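You operate a simulated robot arm through the tools that you are given. There is no shell and no other tool. Be economical: measure what you need, move in short steps, check, and stop when the job is done.

You are at the controls of a simulated robot arm. One attempt, no reset.

JOB
Correct torque wrench one to click at 50 Nm.
Fine: lay it in the checker, head at the steel block; wind the load knob to full, read, wind back, correct on the wrench dial, try again, wind back.
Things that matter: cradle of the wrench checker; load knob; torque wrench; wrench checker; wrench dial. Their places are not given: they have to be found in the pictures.

It is judged by the outcome, as a careful person would: the job done as asked, and still so three seconds after it is handed in. It fails if anything else is knocked over, pushed out of place, dropped, spilled or broken.

ROBOT AND FRAMES
A 7-joint arm with a two-finger parallel gripper, fixed in place. Base frame: the origin is at the foot of the arm, x ahead of it, y to its left, z up; the work surface is at about z = 912. Units: mm, rad, N and s.
With the tool pointing down near the work surface it reaches from about 240 to 680 mm from the base axis. Its first joint turns from -1.152 to 1.152 rad. Payload 2.4 kg.
Tool frame: the origin (TCP) lies between the finger pads and is the grasp point; the fingertips stand 30 mm ahead of it; z points along the fingers, y is the line along which they close. Largest opening 94 mm; finger width 28, thickness 10; the body of the gripper, 50 by 96 mm, starts 55 mm behind the TCP.
Orientation is that of the tool frame in the base frame, as [roll, pitch, yaw] about the fixed x, y, z axes, in that order (R = Rz(yaw) Ry(pitch) Rx(roll)). With the fingers straight down and closing along the base's y, the tool's x points along the base's -x, its y along +y and its z along -z.

CONTROLS
- The arm moves only by the tool nudge_tool. Its arguments are lists of equal length, an entry for each row: "offset": the shift along the tool's x, y, z in mm, a list of three; "rotation": the turn, a rotation vector about the tool's x, y, z in rad, a list of three; "grip": the gripper command, from -1 (shut) to 1 (fully open), values between in proportion. In form: {"offset": [[x, y, z], ...], "rotation": [[rx, ry, rz], ...], "grip": [grip, ...]}. A call has 1 to 8 rows; each row shifts and turns the commanded pose from where the row before left it, along the tool's axes as they then stand. A row lasts 0.2 s, in which the tool goes at most 50 mm and 0.15 rad; a call with a longer step from one row to the next is refused whole, and so is a gripper value outside its range. A pose out of reach is approached as far as the arm can. The call stops where the force on the tool passes 40 N (or 10 N more than at its start, if that is more) or the arm is blocked; 0.2 s more then pass. The fingers move at their own pace (about 153 mm/s each) and stop on an object; they squeeze with about 44 N. The grip force told is the motor's: it shows also when the fingers shut on nothing. Time passes only in rows, and 0.2 s behind the last, so rows that do not move let the fingers close. It gives the time, the measured TCP pose, the force on the tool (base axes), the opening and the grip force at its end, in the units of the frame above (readings bear some noise), with the torque about the TCP (base axes, N m) and any sound that the robot's microphone picked up, and new pictures: "views" is both (left out), scene, wrist or none.
- Cameras (640 x 400 px; columns grow to the right, rows downward): "scene" is fixed at [30.4, 466.7, 1476.7]; the picture's right is [-0.88, -0.48, 0.00], its down [-0.19, 0.34, -0.92] and it looks along [0.44, -0.81, -0.39] (base axes); focal length 359 px, centre (320, 200). "wrist" rides on the gripper at [76, 14, -102] in the tool frame; the picture's right is [-0.18, 0.98, 0.00], its down [-0.75, -0.14, -0.64] and it looks along [-0.63, -0.12, 0.77] (tool axes); focal length 243 px, centre (320, 200).
- pixel_to_xyz(camera, pixels): for up to 12 pixels [column, row] of the newest picture of that camera ("zoom" is the newest enlarged one), the place [x, y, z] in the base frame of the surface seen there, good to about 2 mm, but the place of the scene camera against the robot may be out by one fixed shift of up to 25 mm in any direction. It takes no simulated time.
- inspect(camera, box): a new picture of the part [left, top, right, bottom] of that camera's present view, enlarged. It takes no simulated time.
- hand_in(): hands the job in; it is judged then, once.

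Keep the steps short. Do not move on a guess: measure, check each grasp and each placing, and mend mistakes. In all there are 80 turns and 200 pictures (those below and enlarged ones count). Leave the gripper open and the arm clear of the work at the hand-in unless told otherwise, and finish with a single line.

The tools are called by a JSON object that holds its "api" and its "payload". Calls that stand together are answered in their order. nudge_tool: Moves the arm, as the interface text tells. Its arguments: {"type":"object","properties":{"offset":{"type":"array","items":{"type":"array","items":{"type":"number"}}},"rotation":{"type":"array","items":{"type":"array","items":{"type":"number"}}},"grip":{"type":"array","items":{"type":"number"}},"views":{"type":"string","enum":["both","scene","wrist","none"]}},"required":["offset","rotation","grip"]} The other tools are called the same way: pixel_to_xyz (camera, pixels) gives the place of the surface under pixels of a picture; inspect (camera, box) takes an enlarged picture of a part of a camera's view; hand_in () hands the job in.

At the start:

```text
clock: 0.0
tcp_pos: [332.3, -303.7, 1230.1]
tcp_rot: [3.141, 0.0, 3.141]
wrist_force: [-0.6, 0.4, -0.2]
moment: [0.01, 0.0, -0.01]
opening: 93.9
grasp_force: 0.0
```

scene: 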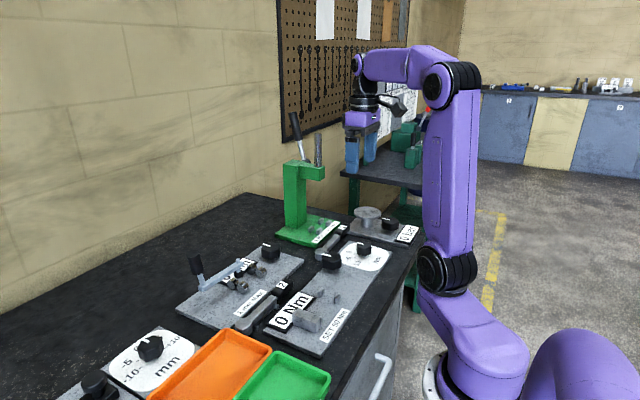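
wrist: 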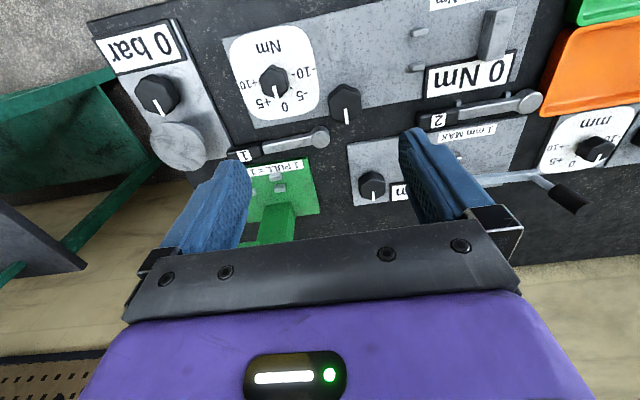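

I see a checker plate with an Nm dial, a knob, and a "0 Nm" display, plus wrenches tagged 1 and 2. I'll enlarge both views first.

{"api": "inspect", "payload": {"camera": "wrist", "box": [220, 0, 560, 212]}}

{"api": "inspect", "payload": {"camera": "scene", "box": [170, 200, 430, 362]}}

{"api": "pixel_to_xyz", "payload": {"camera": "wrist", "pixels": [[246, 155], [318, 136], [280, 145], [275, 80], [345, 100], [490, 35], [418, 33], [417, 67], [470, 75], [525, 100], [440, 120], [330, 60]]}}

```text
1.88 times, centred on (390, 106) of wrist
```

zoom: 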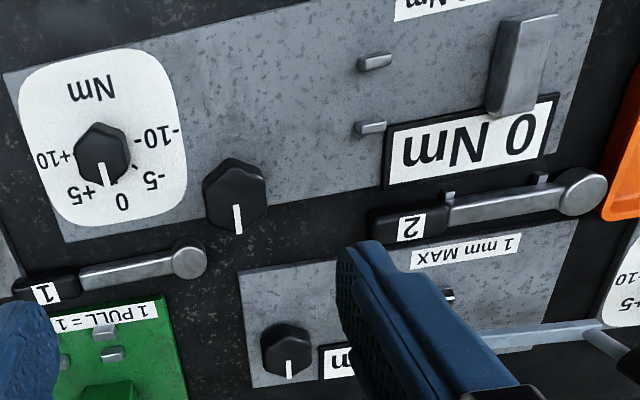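

```text
2.46 times, centred on (300, 281) of scene
```

zoom: 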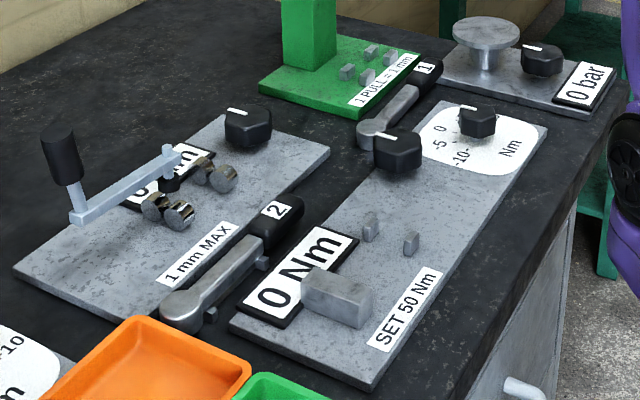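

```text
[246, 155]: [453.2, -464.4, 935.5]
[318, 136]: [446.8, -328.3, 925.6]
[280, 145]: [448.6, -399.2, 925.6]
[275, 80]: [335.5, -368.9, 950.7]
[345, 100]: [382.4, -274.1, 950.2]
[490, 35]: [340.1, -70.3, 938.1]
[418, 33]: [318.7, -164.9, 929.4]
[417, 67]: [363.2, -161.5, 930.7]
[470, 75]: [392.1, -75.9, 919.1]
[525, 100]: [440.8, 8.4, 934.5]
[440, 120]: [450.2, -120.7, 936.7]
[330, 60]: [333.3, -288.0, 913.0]
```

Next I measure the obstacles and the wrench and checker details more finely.

{"api": "inspect", "payload": {"camera": "wrist", "box": [220, 0, 540, 200]}}

{"api": "pixel_to_xyz", "payload": {"camera": "scene", "pixels": [[296, 190], [318, 140], [295, 120], [301, 165], [322, 170], [197, 262], [363, 250], [331, 262], [308, 318], [290, 225], [279, 285], [270, 250]]}}

{"api": "pixel_to_xyz", "payload": {"camera": "wrist", "pixels": [[372, 180], [270, 225], [278, 175], [280, 187], [372, 185], [233, 157], [500, 180], [565, 195], [160, 95], [300, 141], [262, 149], [185, 145]]}}

```text
2.00 times, centred on (380, 100) of wrist
```

zoom: 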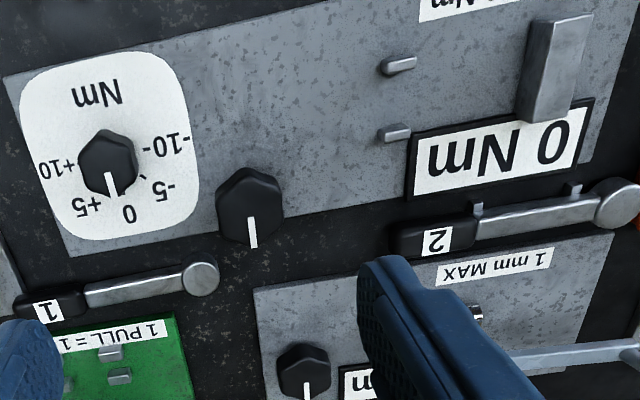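

```text
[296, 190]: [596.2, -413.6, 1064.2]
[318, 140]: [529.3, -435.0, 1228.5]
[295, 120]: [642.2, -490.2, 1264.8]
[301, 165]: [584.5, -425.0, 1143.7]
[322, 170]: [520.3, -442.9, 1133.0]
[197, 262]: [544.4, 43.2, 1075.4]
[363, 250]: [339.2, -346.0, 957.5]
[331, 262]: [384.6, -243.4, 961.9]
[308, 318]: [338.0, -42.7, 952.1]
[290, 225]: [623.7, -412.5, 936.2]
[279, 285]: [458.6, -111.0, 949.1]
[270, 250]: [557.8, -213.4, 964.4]
```

```text
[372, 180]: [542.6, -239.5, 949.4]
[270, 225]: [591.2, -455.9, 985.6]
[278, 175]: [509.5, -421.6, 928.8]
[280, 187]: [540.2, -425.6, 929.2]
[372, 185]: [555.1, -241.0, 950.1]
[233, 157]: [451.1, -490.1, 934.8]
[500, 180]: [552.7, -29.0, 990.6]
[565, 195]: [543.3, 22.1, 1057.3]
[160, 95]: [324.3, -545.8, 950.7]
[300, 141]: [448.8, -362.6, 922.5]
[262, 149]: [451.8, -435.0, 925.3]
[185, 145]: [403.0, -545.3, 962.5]
```

Wrench 1 lies along y at x≈450 (head y≈-328, handle end y≈-495). The cradle pegs are at x≈318 and 363, y≈-163, the block is at y≈-70, and the load knob is near (382,-274). I turn the tool 90° in place so it closes along x.

{"api": "nudge_tool", "payload": {"offset": [[0, 0, 0], [0, 0, 0], [0, 0, 0], [0, 0, 0], [0, 0, 0], [0, 0, 0], [0, 0, 0], [0, 0, 0]], "rotation": [[0, 0, 0.1428], [0, 0, 0.1428], [0, 0, 0.1428], [0, 0, 0.1428], [0, 0, 0.1428], [0, 0, 0.1428], [0, 0, 0.1428], [0, 0, 0.1428]], "grip": [1, 1, 1, 1, 1, 1, 1, 1], "views": "none"}}

{"api": "nudge_tool", "payload": {"offset": [[0, 0, 0], [0, 0, 0], [0, 0, 0], [0, 40, 0], [0, 40, 20], [-30, 37, 30]], "rotation": [[0, 0, 0.1428], [0, 0, 0.1428], [0, 0, 0.1428], [0, 0, 0], [0, 0, 0], [0, 0, 0]], "grip": [1, 1, 1, 1, 1, 1]}}

```text
clock: 1.8
tcp_pos: [331.0, -303.3, 1229.3]
tcp_rot: [-3.141, 0.0, 1.997]
wrist_force: [0.0, -0.3, -0.1]
moment: [-0.03, 0.02, 0.01]
opening: 94.1
grasp_force: 0.0
```

```text
refused: row 6 steps farther than a row can; nothing moved
```

{"api": "nudge_tool", "payload": {"offset": [[0, 0, 0], [0, 0, 0], [0, 0, 0], [0, 40, 0], [0, 40, 20], [-20, 38, 20]], "rotation": [[0, 0, 0.1428], [0, 0, 0.1428], [0, 0, 0.1428], [0, 0, 0], [0, 0, 0], [0, 0, 0]], "grip": [1, 1, 1, 1, 1, 1]}}

```text
clock: 3.2
tcp_pos: [450.1, -323.9, 1189.7]
tcp_rot: [-3.141, 0.0, 1.569]
wrist_force: [0.3, 0.7, -0.3]
moment: [0.06, 0.01, 0.03]
opening: 94.0
grasp_force: 0.1
```

scene: 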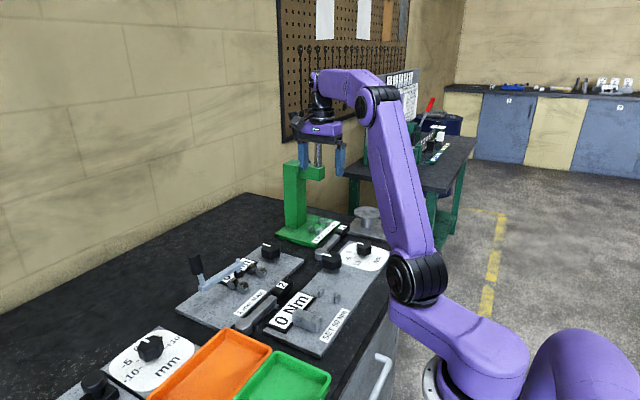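
wrist: 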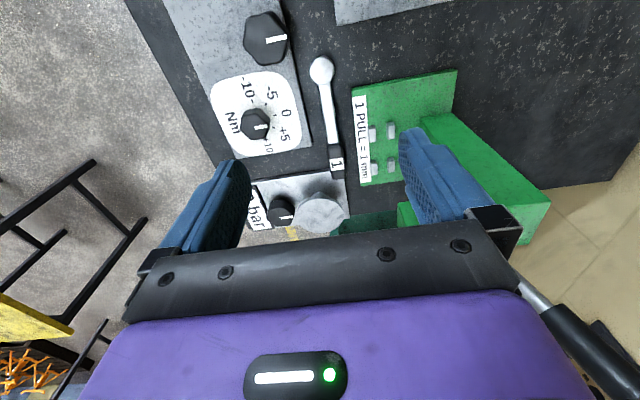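

The wrench is visible with its head at (321,70), running to (335,165). I descend here, away from the press nose, and then measure it.

{"api": "nudge_tool", "payload": {"offset": [[0, 0, 40], [0, 0, 40], [0, 0, 40], [-20, 0, 30]], "rotation": [[0, 0, 0], [0, 0, 0], [0, 0, 0], [0, 0, 0]], "grip": [1, 1, 1, 1], "views": "wrist"}}

```text
clock: 4.2
tcp_pos: [450.0, -344.8, 1038.9]
tcp_rot: [-3.14, 0.0, 1.571]
wrist_force: [0.0, 0.2, 0.3]
moment: [-0.05, 0.0, -0.01]
opening: 93.9
grasp_force: 0.0
```

wrist: 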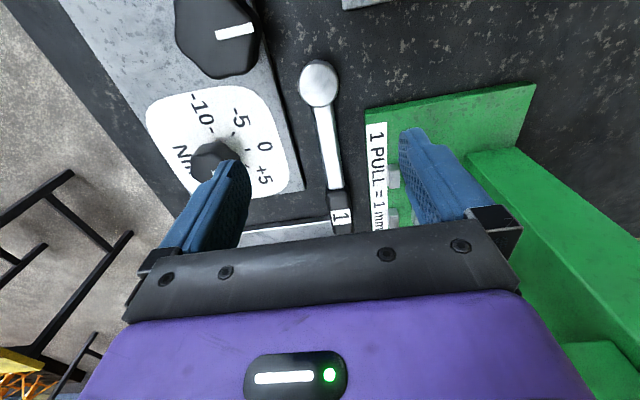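

{"api": "pixel_to_xyz", "payload": {"camera": "wrist", "pixels": [[318, 85], [333, 85], [301, 85], [319, 150], [337, 150], [328, 150], [340, 205], [368, 150], [303, 185], [378, 150], [392, 178], [318, 110]]}}

{"api": "inspect", "payload": {"camera": "wrist", "box": [230, 40, 430, 240]}}

```text
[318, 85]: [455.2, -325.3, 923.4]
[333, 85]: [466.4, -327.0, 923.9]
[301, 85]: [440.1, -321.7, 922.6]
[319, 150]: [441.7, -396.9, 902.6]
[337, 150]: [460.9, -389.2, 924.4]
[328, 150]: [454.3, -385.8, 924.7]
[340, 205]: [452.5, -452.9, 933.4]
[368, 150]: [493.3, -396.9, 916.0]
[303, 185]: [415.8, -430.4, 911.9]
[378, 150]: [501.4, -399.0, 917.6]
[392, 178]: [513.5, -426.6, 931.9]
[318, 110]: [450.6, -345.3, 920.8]
```

```text
2.00 times, centred on (330, 140) of wrist
```

zoom: 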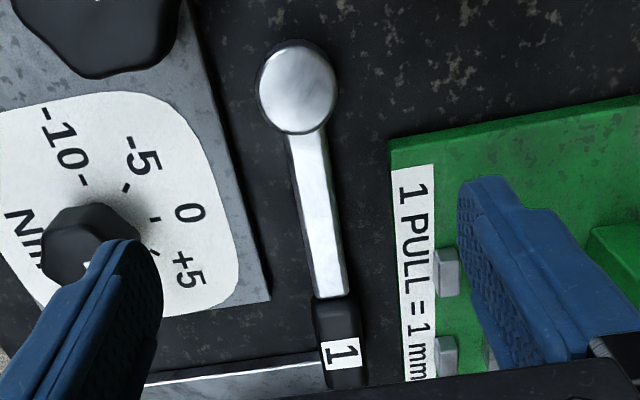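

The neck is centred at x≈453, with its top at about 925 and clear gaps from 418 to 490. I narrow the opening to about 40 mm and move over (453,-405), lowering to z≈975.

{"api": "nudge_tool", "payload": {"offset": [[0, 3, 0], [-30, 0, 10], [-30, 0, 10], [0, 0, 22], [0, 0, 22]], "rotation": [[0, 0, 0], [0, 0, 0], [0, 0, 0], [0, 0, 0], [0, 0, 0]], "grip": [-0.15, -0.15, -0.15, -0.15, -0.15]}}

```text
clock: 5.4
tcp_pos: [452.5, -404.0, 975.2]
tcp_rot: [3.141, -0.002, 1.569]
wrist_force: [1.2, -0.5, 0.7]
moment: [0.0, 0.01, 0.01]
opening: 39.8
grasp_force: 0.0
```

scene: 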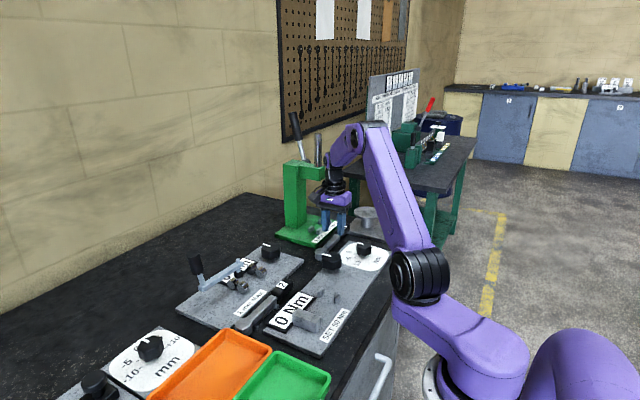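
wrist: 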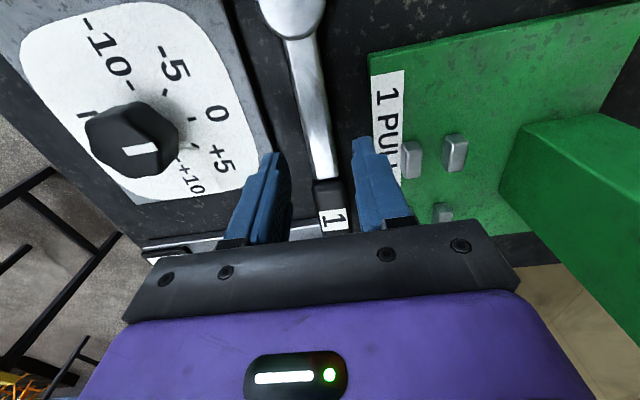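

The neck lies between the fingers. I lower to z≈944.5 and close.

{"api": "nudge_tool", "payload": {"offset": [[0, 0, 20], [0, 0, 10.5], [0, 0, 0], [0, 0, 0], [0, 0, 0]], "rotation": [[0, 0, 0], [0, 0, 0], [0, 0, 0], [0, 0, 0], [0, 0, 0]], "grip": [-0.15, -0.15, -1, -1, -1], "views": "wrist"}}

```text
clock: 6.6
tcp_pos: [452.0, -402.9, 945.4]
tcp_rot: [-3.142, -0.002, 1.571]
wrist_force: [-1.2, 1.0, 0.5]
moment: [0.15, 0.04, 0.01]
opening: 19.6
grasp_force: 43.8
```

wrist: 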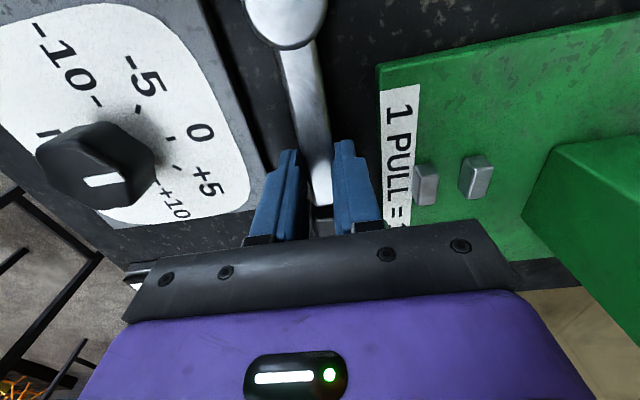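

The grip holds at 19.6 mm. I lift a little and check.

{"api": "nudge_tool", "payload": {"offset": [[0, 0, -20], [0, 0, -30], [0, 0, -20]], "rotation": [[0, 0, 0], [0, 0, 0], [0, 0, 0]], "grip": [-1, -1, -1]}}

```text
clock: 7.4
tcp_pos: [452.7, -403.9, 1014.6]
tcp_rot: [3.141, 0.001, 1.57]
wrist_force: [-0.3, 0.8, -4.0]
moment: [0.01, 0.02, 0.02]
opening: 19.7
grasp_force: 44.1
```

scene: 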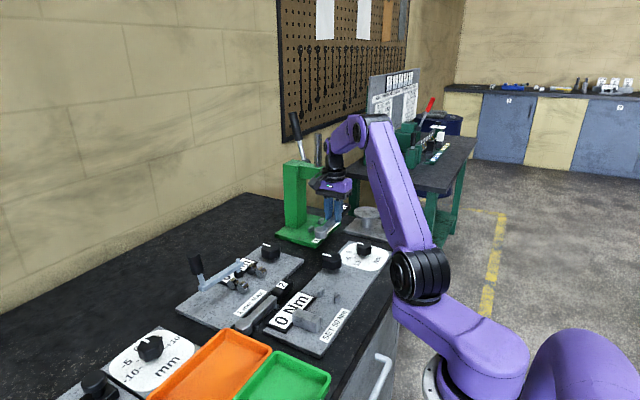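
wrist: 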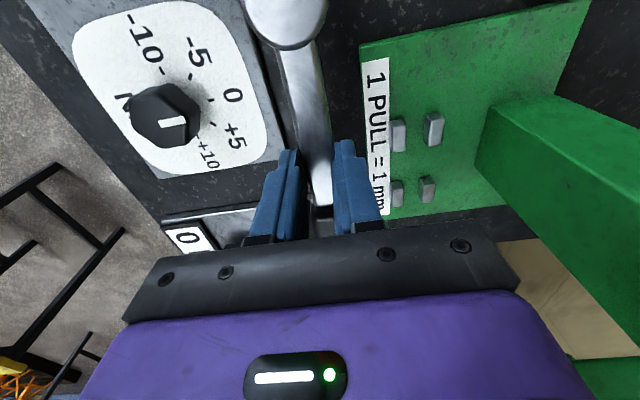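

The wrench is held level at about 4 N. I carry it over to the checker at height: x≈341, y≈-230.

{"api": "nudge_tool", "payload": {"offset": [[30, -18, -5], [30, -18, -5], [30, -18, 0], [30, -18, 0], [30, -20, 0], [25, -19, 0]], "rotation": [[0, 0, 0], [0, 0, 0], [0, 0, 0], [0, 0, 0], [0, 0, 0], [0, 0, 0]], "grip": [-1, -1, -1, -1, -1, -1]}}

```text
clock: 8.8
tcp_pos: [343.3, -228.6, 1024.6]
tcp_rot: [-3.141, 0.002, 1.569]
wrist_force: [-0.4, 0.4, -3.9]
moment: [0.04, 0.01, 0.0]
opening: 19.7
grasp_force: 44.5
```

scene: 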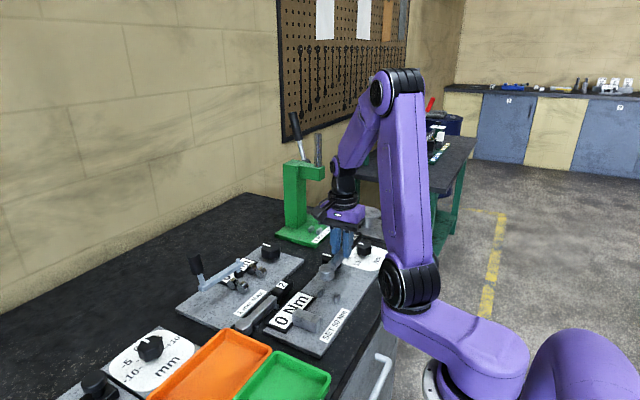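
wrist: 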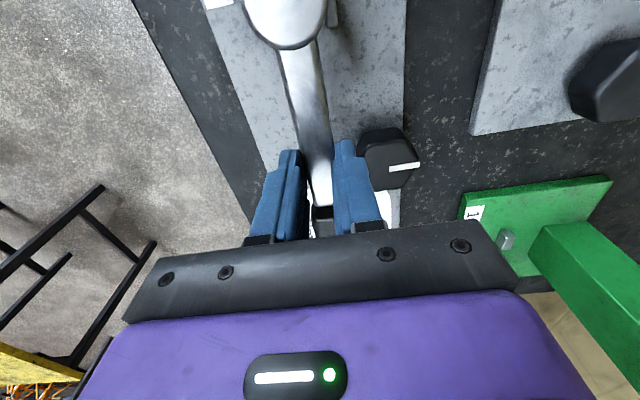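

I measure the pegs and block closely through the scene camera.

{"api": "inspect", "payload": {"camera": "scene", "box": [240, 250, 400, 350]}}

```text
4.00 times, centred on (320, 300) of scene
```

zoom: 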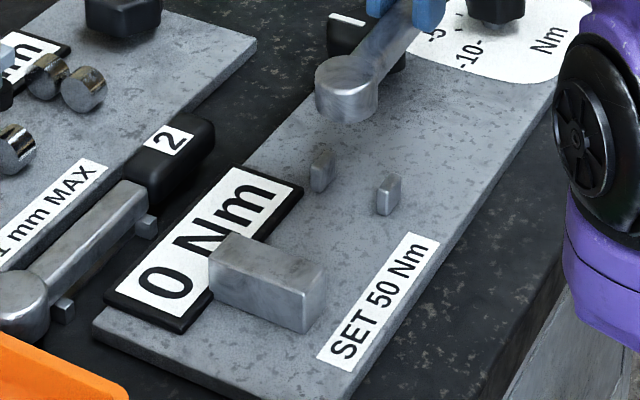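

{"api": "pixel_to_xyz", "payload": {"camera": "zoom", "pixels": [[240, 236], [320, 265], [280, 250], [215, 252], [300, 280], [260, 263], [322, 156], [390, 180], [318, 178], [384, 205], [348, 75], [265, 180]]}}

{"api": "pixel_to_xyz", "payload": {"camera": "wrist", "pixels": [[284, 25], [390, 150], [306, 90], [330, 12], [380, 40]]}}

```text
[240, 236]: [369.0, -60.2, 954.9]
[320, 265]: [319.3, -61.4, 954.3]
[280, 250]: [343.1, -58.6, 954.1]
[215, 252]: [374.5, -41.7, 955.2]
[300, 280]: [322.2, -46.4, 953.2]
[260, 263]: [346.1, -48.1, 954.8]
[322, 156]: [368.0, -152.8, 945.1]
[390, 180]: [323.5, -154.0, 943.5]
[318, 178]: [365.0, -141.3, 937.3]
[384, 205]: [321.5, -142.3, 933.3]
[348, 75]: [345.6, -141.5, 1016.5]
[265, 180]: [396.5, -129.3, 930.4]
```

```text
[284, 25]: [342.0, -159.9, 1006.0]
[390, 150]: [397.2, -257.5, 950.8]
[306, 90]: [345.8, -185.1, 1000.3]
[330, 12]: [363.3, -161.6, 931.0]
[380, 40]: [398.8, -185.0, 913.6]
```

{"api": "pixel_to_xyz", "payload": {"camera": "wrist", "pixels": [[250, 90], [260, 130], [360, 70], [390, 80], [430, 100], [440, 150], [380, 140], [362, 145], [418, 145], [385, 185], [200, 120], [240, 50]]}}

```text
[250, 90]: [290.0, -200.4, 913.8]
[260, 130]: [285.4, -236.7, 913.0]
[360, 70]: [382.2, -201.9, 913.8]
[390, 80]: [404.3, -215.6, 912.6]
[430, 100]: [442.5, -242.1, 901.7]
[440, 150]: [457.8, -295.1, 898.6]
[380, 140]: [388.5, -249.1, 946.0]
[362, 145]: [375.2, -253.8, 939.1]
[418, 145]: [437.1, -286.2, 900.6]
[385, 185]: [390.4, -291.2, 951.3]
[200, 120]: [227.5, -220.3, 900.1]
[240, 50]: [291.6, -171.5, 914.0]
```

The plate is at z≈913.5 and the bench at about 900.5, so the wrench will rest about 13 mm higher here (TCP≈958). The fingers would sit at the pegs in the final spot. So I first lay the wrench about 24 mm short, then regrip by the handle and slide it forward.

{"api": "nudge_tool", "payload": {"offset": [[21, -0.5, 0], [20.6, -0.5, 0], [0, 0, 25], [0, 0, 22], [0, 0, 12]], "rotation": [[0, 0, 0], [0, 0, 0], [0, 0, 0], [0, 0, 0], [0, 0, 0]], "grip": [-1, -1, -1, -1, -1]}}

{"api": "inspect", "payload": {"camera": "scene", "box": [240, 240, 400, 340]}}

```text
clock: 10.0
tcp_pos: [340.4, -187.0, 965.8]
tcp_rot: [-3.141, 0.001, 1.571]
wrist_force: [-1.0, 0.1, -3.8]
moment: [0.02, -0.01, 0.03]
opening: 19.8
grasp_force: 43.8
```

scene: 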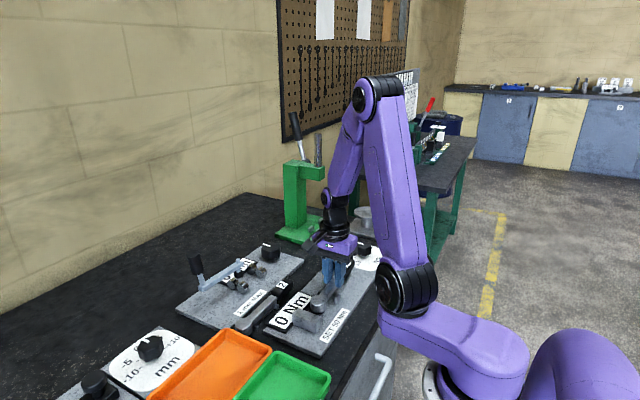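
wrist: 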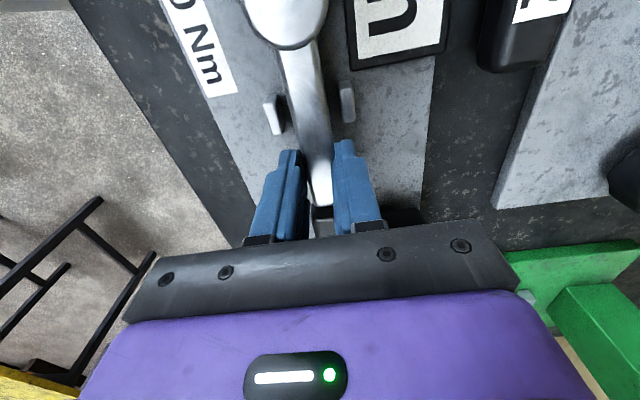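

```text
4.00 times, centred on (320, 290) of scene
```

zoom: 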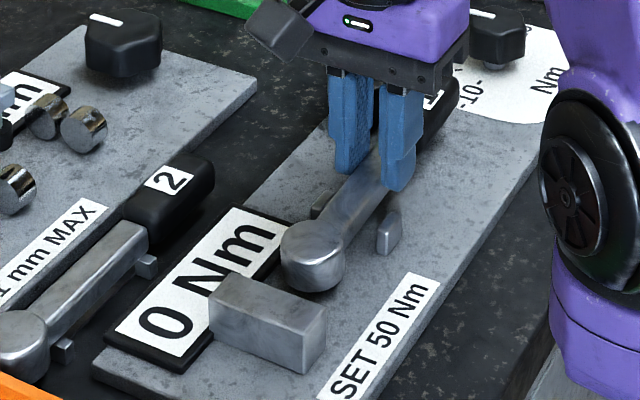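

{"api": "pixel_to_xyz", "payload": {"camera": "wrist", "pixels": [[268, 102], [347, 88], [276, 108], [342, 98], [290, 110], [308, 110], [324, 110], [285, 25]]}}

```text
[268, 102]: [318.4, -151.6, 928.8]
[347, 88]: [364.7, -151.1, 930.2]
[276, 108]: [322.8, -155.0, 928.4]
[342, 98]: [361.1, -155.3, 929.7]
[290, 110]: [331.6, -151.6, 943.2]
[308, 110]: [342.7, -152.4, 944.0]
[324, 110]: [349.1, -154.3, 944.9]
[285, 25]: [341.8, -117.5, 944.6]
```

It is centred within about 1 mm between the pegs. I lower to contact.

{"api": "nudge_tool", "payload": {"offset": [[0, 1, 4], [0, 0, 3], [0, 0, 1]], "rotation": [[0, 0, 0], [0, 0, 0], [0, 0, 0]], "grip": [-1, -1, -1], "views": "none"}}

```text
clock: 10.8
tcp_pos: [341.6, -187.7, 958.1]
tcp_rot: [3.139, 0.0, 1.57]
wrist_force: [-0.5, -0.4, -4.2]
moment: [0.04, -0.03, -0.02]
opening: 19.4
grasp_force: 44.2
```

No contact yet. I continue in 1 mm steps.

{"api": "nudge_tool", "payload": {"offset": [[0, 0, 1], [0, 0, 1]], "rotation": [[0, 0, 0], [0, 0, 0]], "grip": [-1, -1], "views": "none"}}

```text
clock: 11.4
tcp_pos: [341.4, -186.5, 957.3]
tcp_rot: [3.141, 0.0, 1.571]
wrist_force: [-1.2, -0.5, 8.7]
moment: [1.28, 0.08, 0.14]
opening: 19.5
grasp_force: 44.3
```

Contact is made. I release, raise clear, move back 36 mm over the handle, and look.

{"api": "nudge_tool", "payload": {"offset": [[0, 0, -0.5], [0, 0, 0], [0, 0, -20], [-18, 0, 0], [-18, 0, 0]], "rotation": [[0, 0, 0], [0, 0, 0], [0, 0, 0], [0, 0, 0], [0, 0, 0]], "grip": [-0.1, -0.1, -0.1, -0.1, -0.1]}}

{"api": "inspect", "payload": {"camera": "scene", "box": [240, 240, 400, 340]}}

```text
clock: 12.6
tcp_pos: [342.5, -222.9, 976.6]
tcp_rot: [3.142, 0.001, 1.571]
wrist_force: [0.4, -0.5, 0.6]
moment: [0.01, -0.02, 0.0]
opening: 42.4
grasp_force: 0.0
```

scene: 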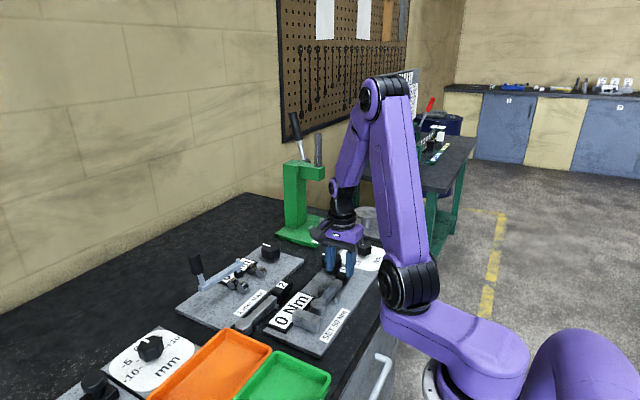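
wrist: 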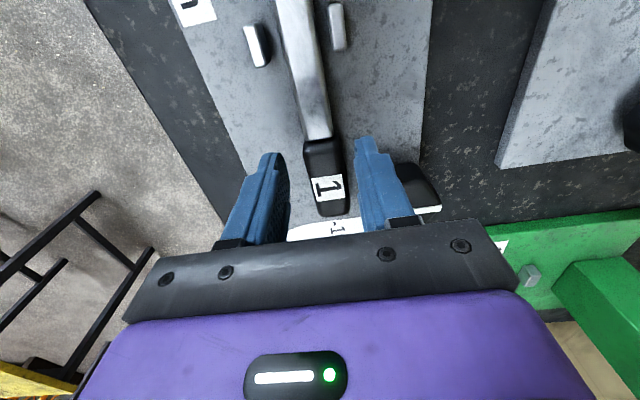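

```text
4.00 times, centred on (320, 290) of scene
```

zoom: 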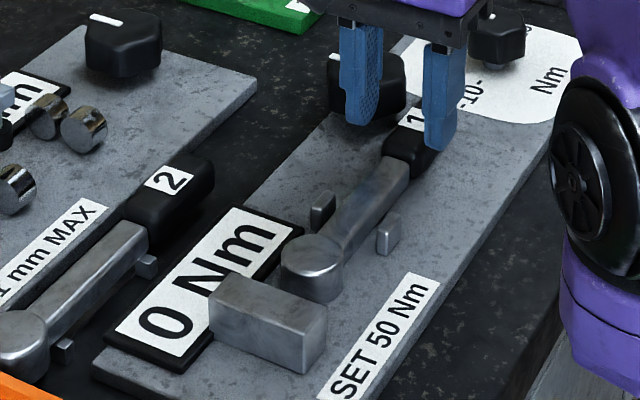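

The handle is under the TCP. I lower to z≈960 and close.

{"api": "nudge_tool", "payload": {"offset": [[0, 0, 10], [0, 0, 6], [0, 0, 0], [0, 0, 0], [0, 0, 0]], "rotation": [[0, 0, 0], [0, 0, 0], [0, 0, 0], [0, 0, 0], [0, 0, 0]], "grip": [-0.1, -0.1, -1, -1, -1], "views": "wrist"}}

```text
clock: 13.8
tcp_pos: [341.9, -222.6, 962.2]
tcp_rot: [-3.14, 0.001, 1.57]
wrist_force: [0.6, 0.3, 9.3]
moment: [0.27, 0.15, 0.06]
opening: 27.5
grasp_force: 43.8
```

wrist: 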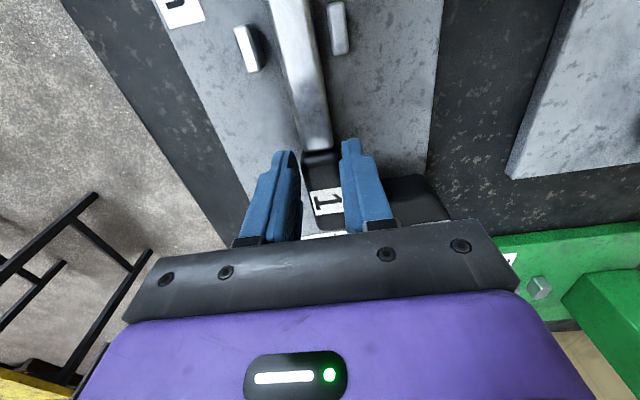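

There is an unexpected 9 N upward force. I look closer before sliding.

{"api": "inspect", "payload": {"camera": "wrist", "box": [220, 100, 460, 250]}}

{"api": "inspect", "payload": {"camera": "scene", "box": [280, 220, 400, 295]}}

```text
2.67 times, centred on (340, 175) of wrist
```

zoom: 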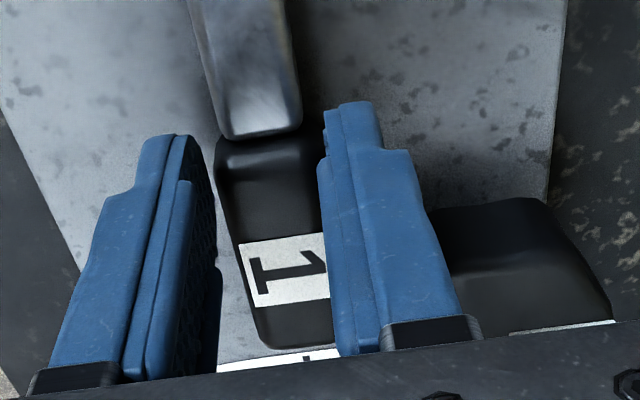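

```text
5.33 times, centred on (340, 258) of scene
```

zoom: 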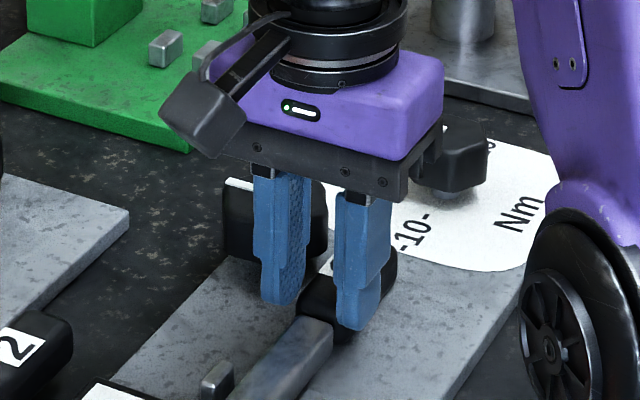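

{"api": "nudge_tool", "payload": {"offset": [[0, 0, 0], [0, 0, 0]], "rotation": [[0, 0, 0], [0, 0, 0]], "grip": [-0.15, -0.15], "views": "wrist"}}

```text
clock: 14.4
tcp_pos: [342.1, -222.9, 960.8]
tcp_rot: [3.14, 0.002, 1.571]
wrist_force: [-0.3, -0.3, 0.4]
moment: [0.01, -0.02, 0.02]
opening: 39.9
grasp_force: 0.0
```

wrist: 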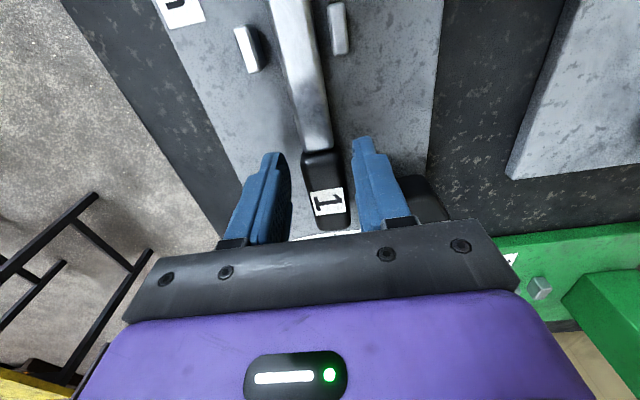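

The force was only from squeezing the rounded handle edge. I go 5 mm deeper and grip again.

{"api": "nudge_tool", "payload": {"offset": [[0, 0.5, 3], [0, 0, 2], [0, 0, 0], [0, 0, 0], [0, 0, 0]], "rotation": [[0, 0, 0], [0, 0, 0], [0, 0, 0], [0, 0, 0], [0, 0, 0]], "grip": [-0.15, -0.15, -1, -1, -1], "views": "wrist"}}

```text
clock: 15.6
tcp_pos: [342.4, -223.1, 955.1]
tcp_rot: [-3.14, -0.001, 1.572]
wrist_force: [-2.2, -1.2, 5.3]
moment: [0.23, 0.04, 0.07]
opening: 27.7
grasp_force: 44.1
```

wrist: 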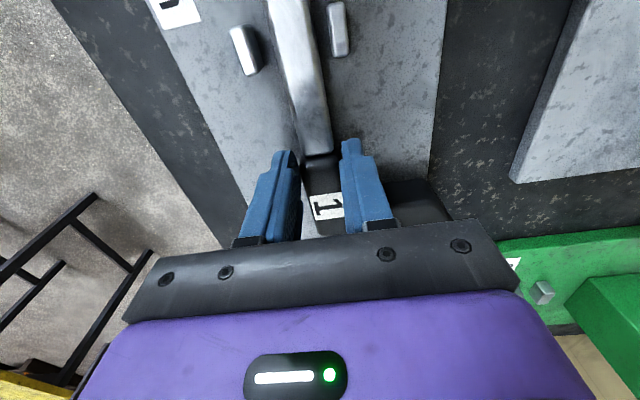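

The handle is gripped. I slide forward 18 mm with a slight lift.

{"api": "nudge_tool", "payload": {"offset": [[0, 0, -1.5], [6, 0, 0], [6, 0, 0], [6, 0, 0]], "rotation": [[0, 0, 0], [0, 0, 0], [0, 0, 0], [0, 0, 0]], "grip": [-1, -1, -1, -1]}}

{"api": "inspect", "payload": {"camera": "scene", "box": [240, 240, 400, 340]}}

```text
clock: 16.6
tcp_pos: [341.6, -205.1, 956.7]
tcp_rot: [-3.141, 0.001, 1.571]
wrist_force: [-0.2, 0.0, -0.1]
moment: [-0.12, -0.03, -0.01]
opening: 27.6
grasp_force: 44.3
```

scene: 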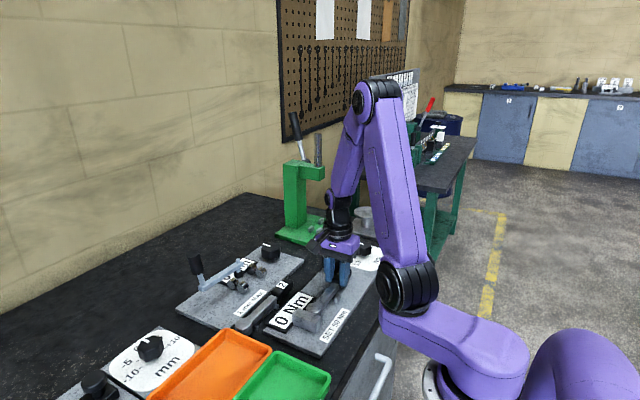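
wrist: 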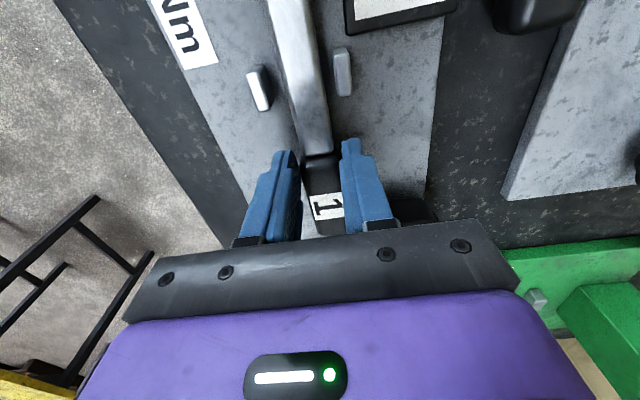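

```text
4.00 times, centred on (320, 290) of scene
```

zoom: 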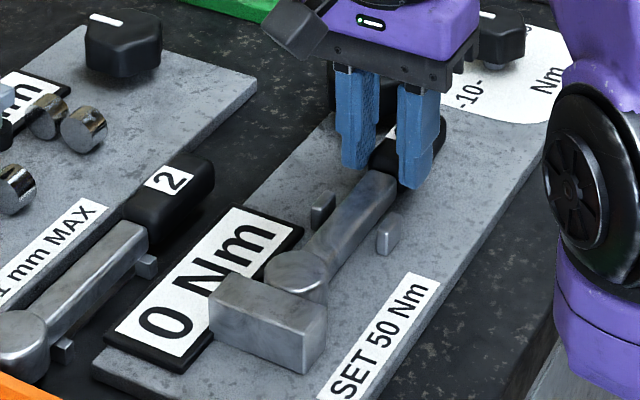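

Almost at the block. I continue in 1.5 mm steps, watching for contact.

{"api": "nudge_tool", "payload": {"offset": [[1.5, 0, 0], [1.5, 0, 0], [1.5, 0, 0]], "rotation": [[0, 0, 0], [0, 0, 0], [0, 0, 0]], "grip": [-1, -1, -1], "views": "none"}}

```text
clock: 17.4
tcp_pos: [342.8, -200.2, 956.3]
tcp_rot: [-3.141, -0.001, 1.571]
wrist_force: [-0.3, -2.8, 0.5]
moment: [-0.16, 0.01, 0.12]
opening: 27.6
grasp_force: 44.0
```

{"api": "nudge_tool", "payload": {"offset": [[1, 0, 0], [0, 0, 0]], "rotation": [[0, 0, 0], [0, 0, 0]], "grip": [-1, -1], "views": "scene"}}

{"api": "inspect", "payload": {"camera": "scene", "box": [260, 260, 380, 335]}}

```text
clock: 18.0
tcp_pos: [342.2, -201.4, 957.6]
tcp_rot: [3.139, 0.002, 1.57]
wrist_force: [-2.4, -11.6, -0.6]
moment: [-0.67, 0.09, 0.32]
opening: 27.4
grasp_force: 43.7
```

scene: 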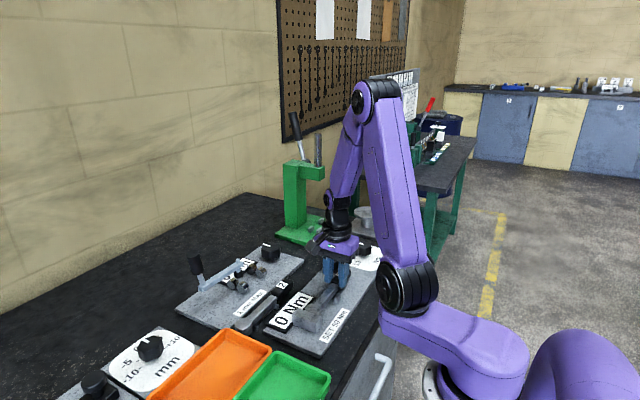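

```text
5.33 times, centred on (320, 298) of scene
```

zoom: 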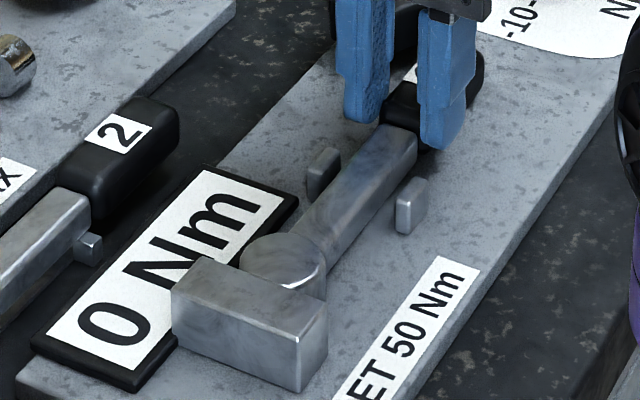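

The head is against the block. I ease off, release, rise, and move back to view the load knob and dial.

{"api": "nudge_tool", "payload": {"offset": [[-0.7, 0, 0], [0, 0, 1.5], [0, 0, 0], [0, 0, 0], [0, 0, -40], [0, 0, -40], [0, 30, -20], [-20, 10, 0]], "rotation": [[0, 0, 0], [0, 0, 0], [0, 0, 0], [0, 0, 0], [0, 0, 0], [0, 0, 0], [0, 0, 0], [0, 0, 0]], "grip": [-1, -1, -0.2, -0.2, -0.2, -0.2, 0.5, 0.5]}}

{"api": "inspect", "payload": {"camera": "wrist", "box": [200, 0, 440, 150]}}

```text
clock: 19.8
tcp_pos: [381.1, -220.2, 1056.5]
tcp_rot: [-3.141, -0.001, 1.572]
wrist_force: [0.9, 0.4, -0.8]
moment: [-0.04, 0.0, 0.01]
opening: 70.4
grasp_force: 0.1
```

scene: 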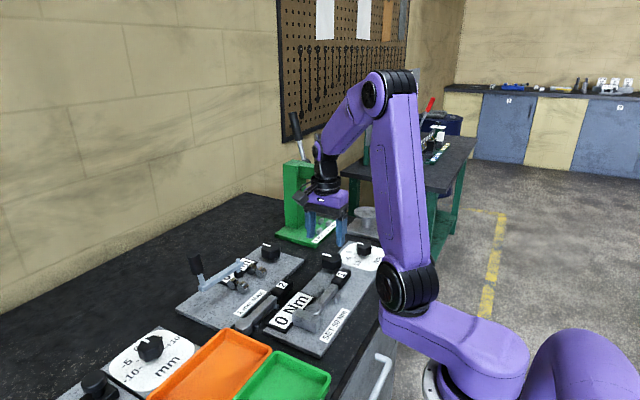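
wrist: 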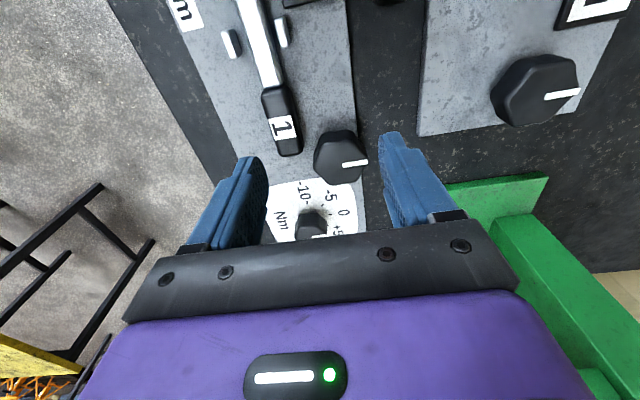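

```text
2.67 times, centred on (320, 75) of wrist
```

zoom: 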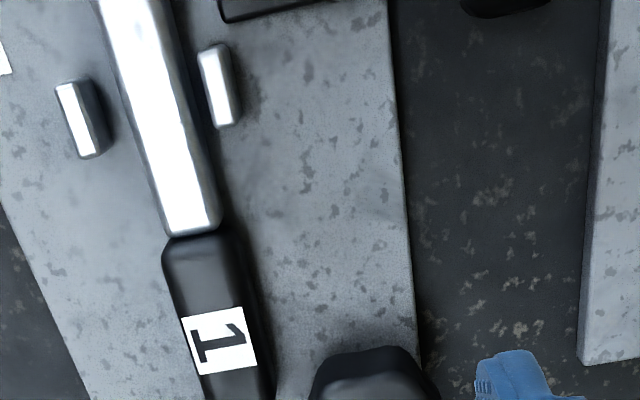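

{"api": "pixel_to_xyz", "payload": {"camera": "wrist", "pixels": [[338, 150], [320, 150], [356, 152], [338, 136], [338, 176], [355, 163], [345, 164], [364, 162], [290, 150], [300, 145], [283, 152], [316, 217]]}}

{"api": "inspect", "payload": {"camera": "wrist", "box": [260, 100, 420, 200]}}

```text
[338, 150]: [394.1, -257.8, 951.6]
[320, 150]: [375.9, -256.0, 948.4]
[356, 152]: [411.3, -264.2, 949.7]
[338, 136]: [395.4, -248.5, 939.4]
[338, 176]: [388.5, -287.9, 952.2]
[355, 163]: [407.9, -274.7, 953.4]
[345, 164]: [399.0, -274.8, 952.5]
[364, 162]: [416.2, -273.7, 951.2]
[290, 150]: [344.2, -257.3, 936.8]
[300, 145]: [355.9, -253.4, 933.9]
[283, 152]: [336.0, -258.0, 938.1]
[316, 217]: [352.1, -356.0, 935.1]
```

```text
4.00 times, centred on (340, 150) of wrist
```

zoom: 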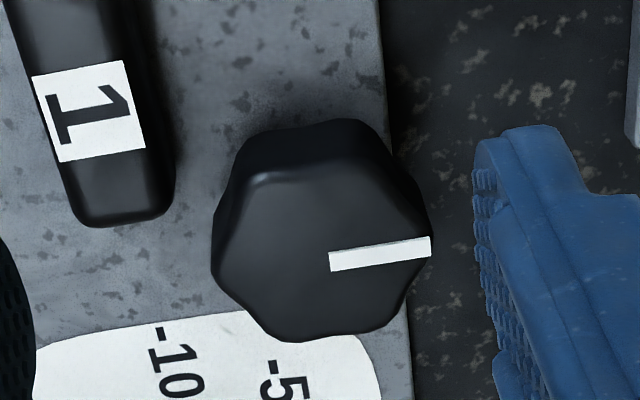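

The load knob is a hexagon centred near (391,-272) with its top at z 952 and the pointer toward +x. Two flats face ±y, so I turn back to close along y and view it.

{"api": "nudge_tool", "payload": {"offset": [[0, 0, 0], [0, 0, 0], [0, 0, 0], [0, 0, 0], [0, 0, 0], [0, 0, 0], [0, 0, 0], [0, 0, 0]], "rotation": [[0, 0, -0.1428], [0, 0, -0.1428], [0, 0, -0.1428], [0, 0, -0.1428], [0, 0, -0.1428], [0, 0, -0.1428], [0, 0, -0.1428], [0, 0, -0.1428]], "grip": [0.5, 0.5, 0.5, 0.5, 0.5, 0.5, 0.5, 0.5], "views": "none"}}

{"api": "nudge_tool", "payload": {"offset": [[0, 0, 0], [0, 0, 0], [0, 0, 0], [-10, -25, 0], [0, -27, 30]], "rotation": [[0, 0, -0.1428], [0, 0, -0.1428], [0, 0, -0.1428], [0, 0, 0], [0, 0, 0]], "grip": [0.5, 0.5, 0.5, 0.5, 0.5], "views": "wrist"}}

{"api": "inspect", "payload": {"camera": "wrist", "box": [200, 50, 440, 200]}}

```text
clock: 21.6
tcp_pos: [381.9, -221.2, 1055.5]
tcp_rot: [-3.141, 0.001, 2.714]
wrist_force: [0.6, -0.6, -0.4]
moment: [-0.02, 0.01, -0.01]
opening: 70.4
grasp_force: 0.0
```

```text
clock: 22.8
tcp_pos: [391.7, -272.7, 1026.2]
tcp_rot: [-3.141, 0.003, -3.14]
wrist_force: [-0.5, 0.5, 0.1]
moment: [0.0, 0.01, 0.01]
opening: 70.5
grasp_force: 0.0
```

wrist: 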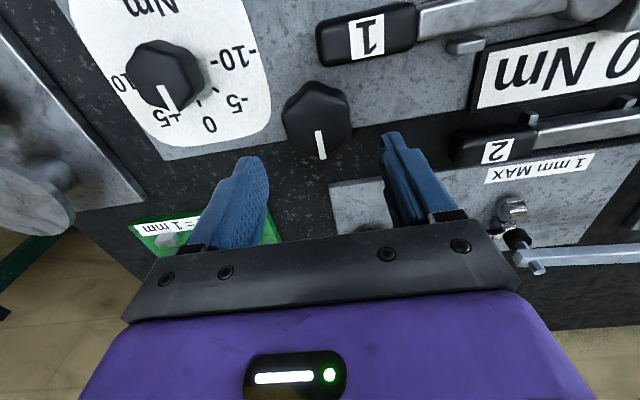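

```text
2.67 times, centred on (320, 125) of wrist
```

zoom: 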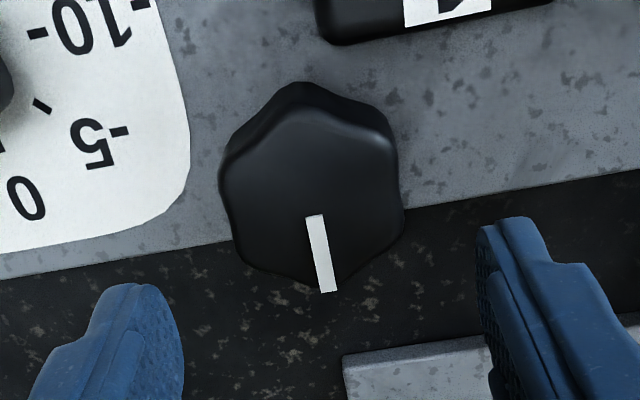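

{"api": "pixel_to_xyz", "payload": {"camera": "zoom", "pixels": [[225, 190], [398, 190], [310, 190], [310, 130], [330, 285], [240, 225], [400, 225], [318, 220]]}}

{"api": "inspect", "payload": {"camera": "wrist", "box": [80, 20, 272, 140]}}

```text
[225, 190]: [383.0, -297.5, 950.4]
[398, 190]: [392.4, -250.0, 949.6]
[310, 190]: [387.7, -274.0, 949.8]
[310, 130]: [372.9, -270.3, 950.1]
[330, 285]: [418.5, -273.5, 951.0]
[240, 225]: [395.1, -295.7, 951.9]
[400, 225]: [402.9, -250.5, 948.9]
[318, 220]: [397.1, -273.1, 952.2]
```

```text
3.33 times, centred on (176, 80) of wrist
```

zoom: 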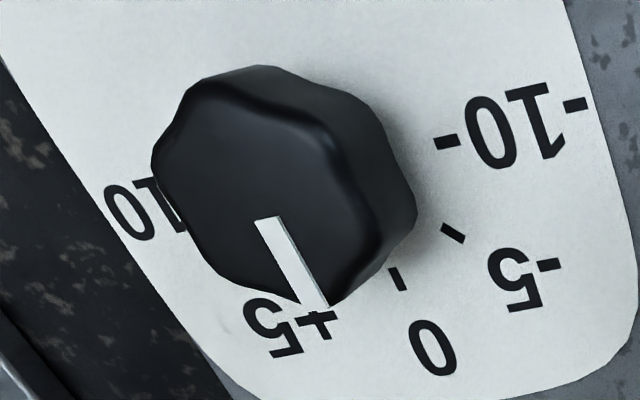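

The load knob's centre is about (394,-274), roughly 47 mm across the flats. I lower over it with the fingers open, then close.

{"api": "nudge_tool", "payload": {"offset": [[-2.3, -1.3, 20], [0, 0, 25], [0, 0, 15], [0, 0, 0], [0, 0, 0], [0, 0, 0]], "rotation": [[0, 0, 0], [0, 0, 0], [0, 0, 0], [0, 0, 0], [0, 0, 0], [0, 0, 0]], "grip": [0.5, 0.5, 0.5, -1, -1, -1]}}

```text
clock: 24.2
tcp_pos: [393.9, -275.6, 966.5]
tcp_rot: [-3.139, 0.002, 3.139]
wrist_force: [-1.2, -13.5, 0.0]
moment: [-0.42, -0.12, 0.04]
opening: 54.1
grasp_force: 45.2
```

scene: 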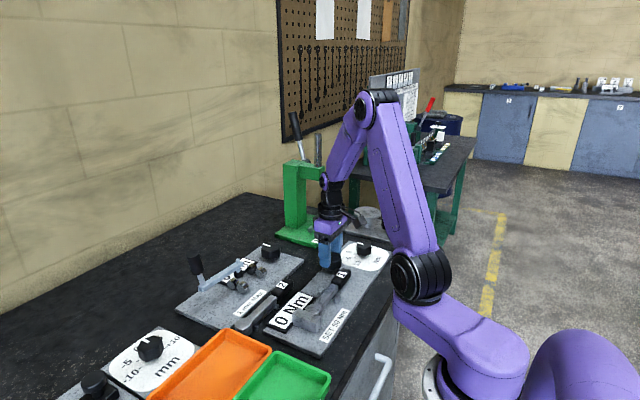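
wrist: 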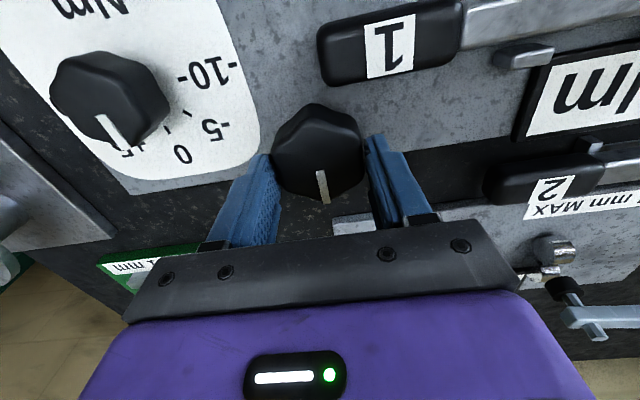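

There is a small lateral force. I check the centring of the knob under the TCP.

{"api": "pixel_to_xyz", "payload": {"camera": "wrist", "pixels": [[318, 108], [316, 115], [318, 125], [326, 200], [320, 172], [280, 150], [361, 155], [275, 165], [362, 175], [300, 192], [345, 190], [296, 198]]}}

{"api": "inspect", "payload": {"camera": "wrist", "box": [240, 80, 400, 220]}}

```text
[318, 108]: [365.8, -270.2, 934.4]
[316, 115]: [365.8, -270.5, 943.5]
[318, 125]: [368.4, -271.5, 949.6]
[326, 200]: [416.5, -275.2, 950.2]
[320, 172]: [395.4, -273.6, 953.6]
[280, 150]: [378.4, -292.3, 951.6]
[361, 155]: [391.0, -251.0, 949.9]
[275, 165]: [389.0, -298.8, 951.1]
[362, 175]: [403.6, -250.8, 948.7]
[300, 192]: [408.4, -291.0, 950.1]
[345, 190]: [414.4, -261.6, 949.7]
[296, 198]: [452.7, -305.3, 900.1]
```

```text
2.86 times, centred on (320, 150) of wrist
```

zoom: 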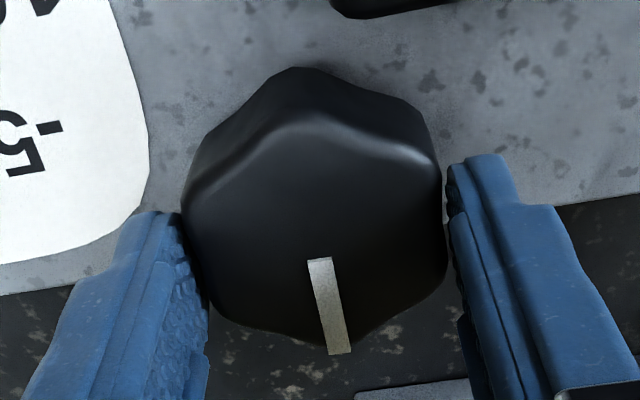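

{"api": "nudge_tool", "payload": {"offset": [[0, 0, 0], [2.0, -1.8, 0], [0, 0, 0], [0, 0, 0], [0, 0, 0]], "rotation": [[0, 0, 0], [0, 0, 0], [0, 0, 0], [0, 0, 0], [0, 0, 0]], "grip": [0.5, 0.5, -1, -1, -1], "views": "none"}}

```text
clock: 25.4
tcp_pos: [392.3, -275.3, 966.1]
tcp_rot: [-3.14, 0.002, -3.141]
wrist_force: [3.2, 0.1, -6.0]
moment: [0.14, -0.25, 0.01]
opening: 54.1
grasp_force: 44.9
```

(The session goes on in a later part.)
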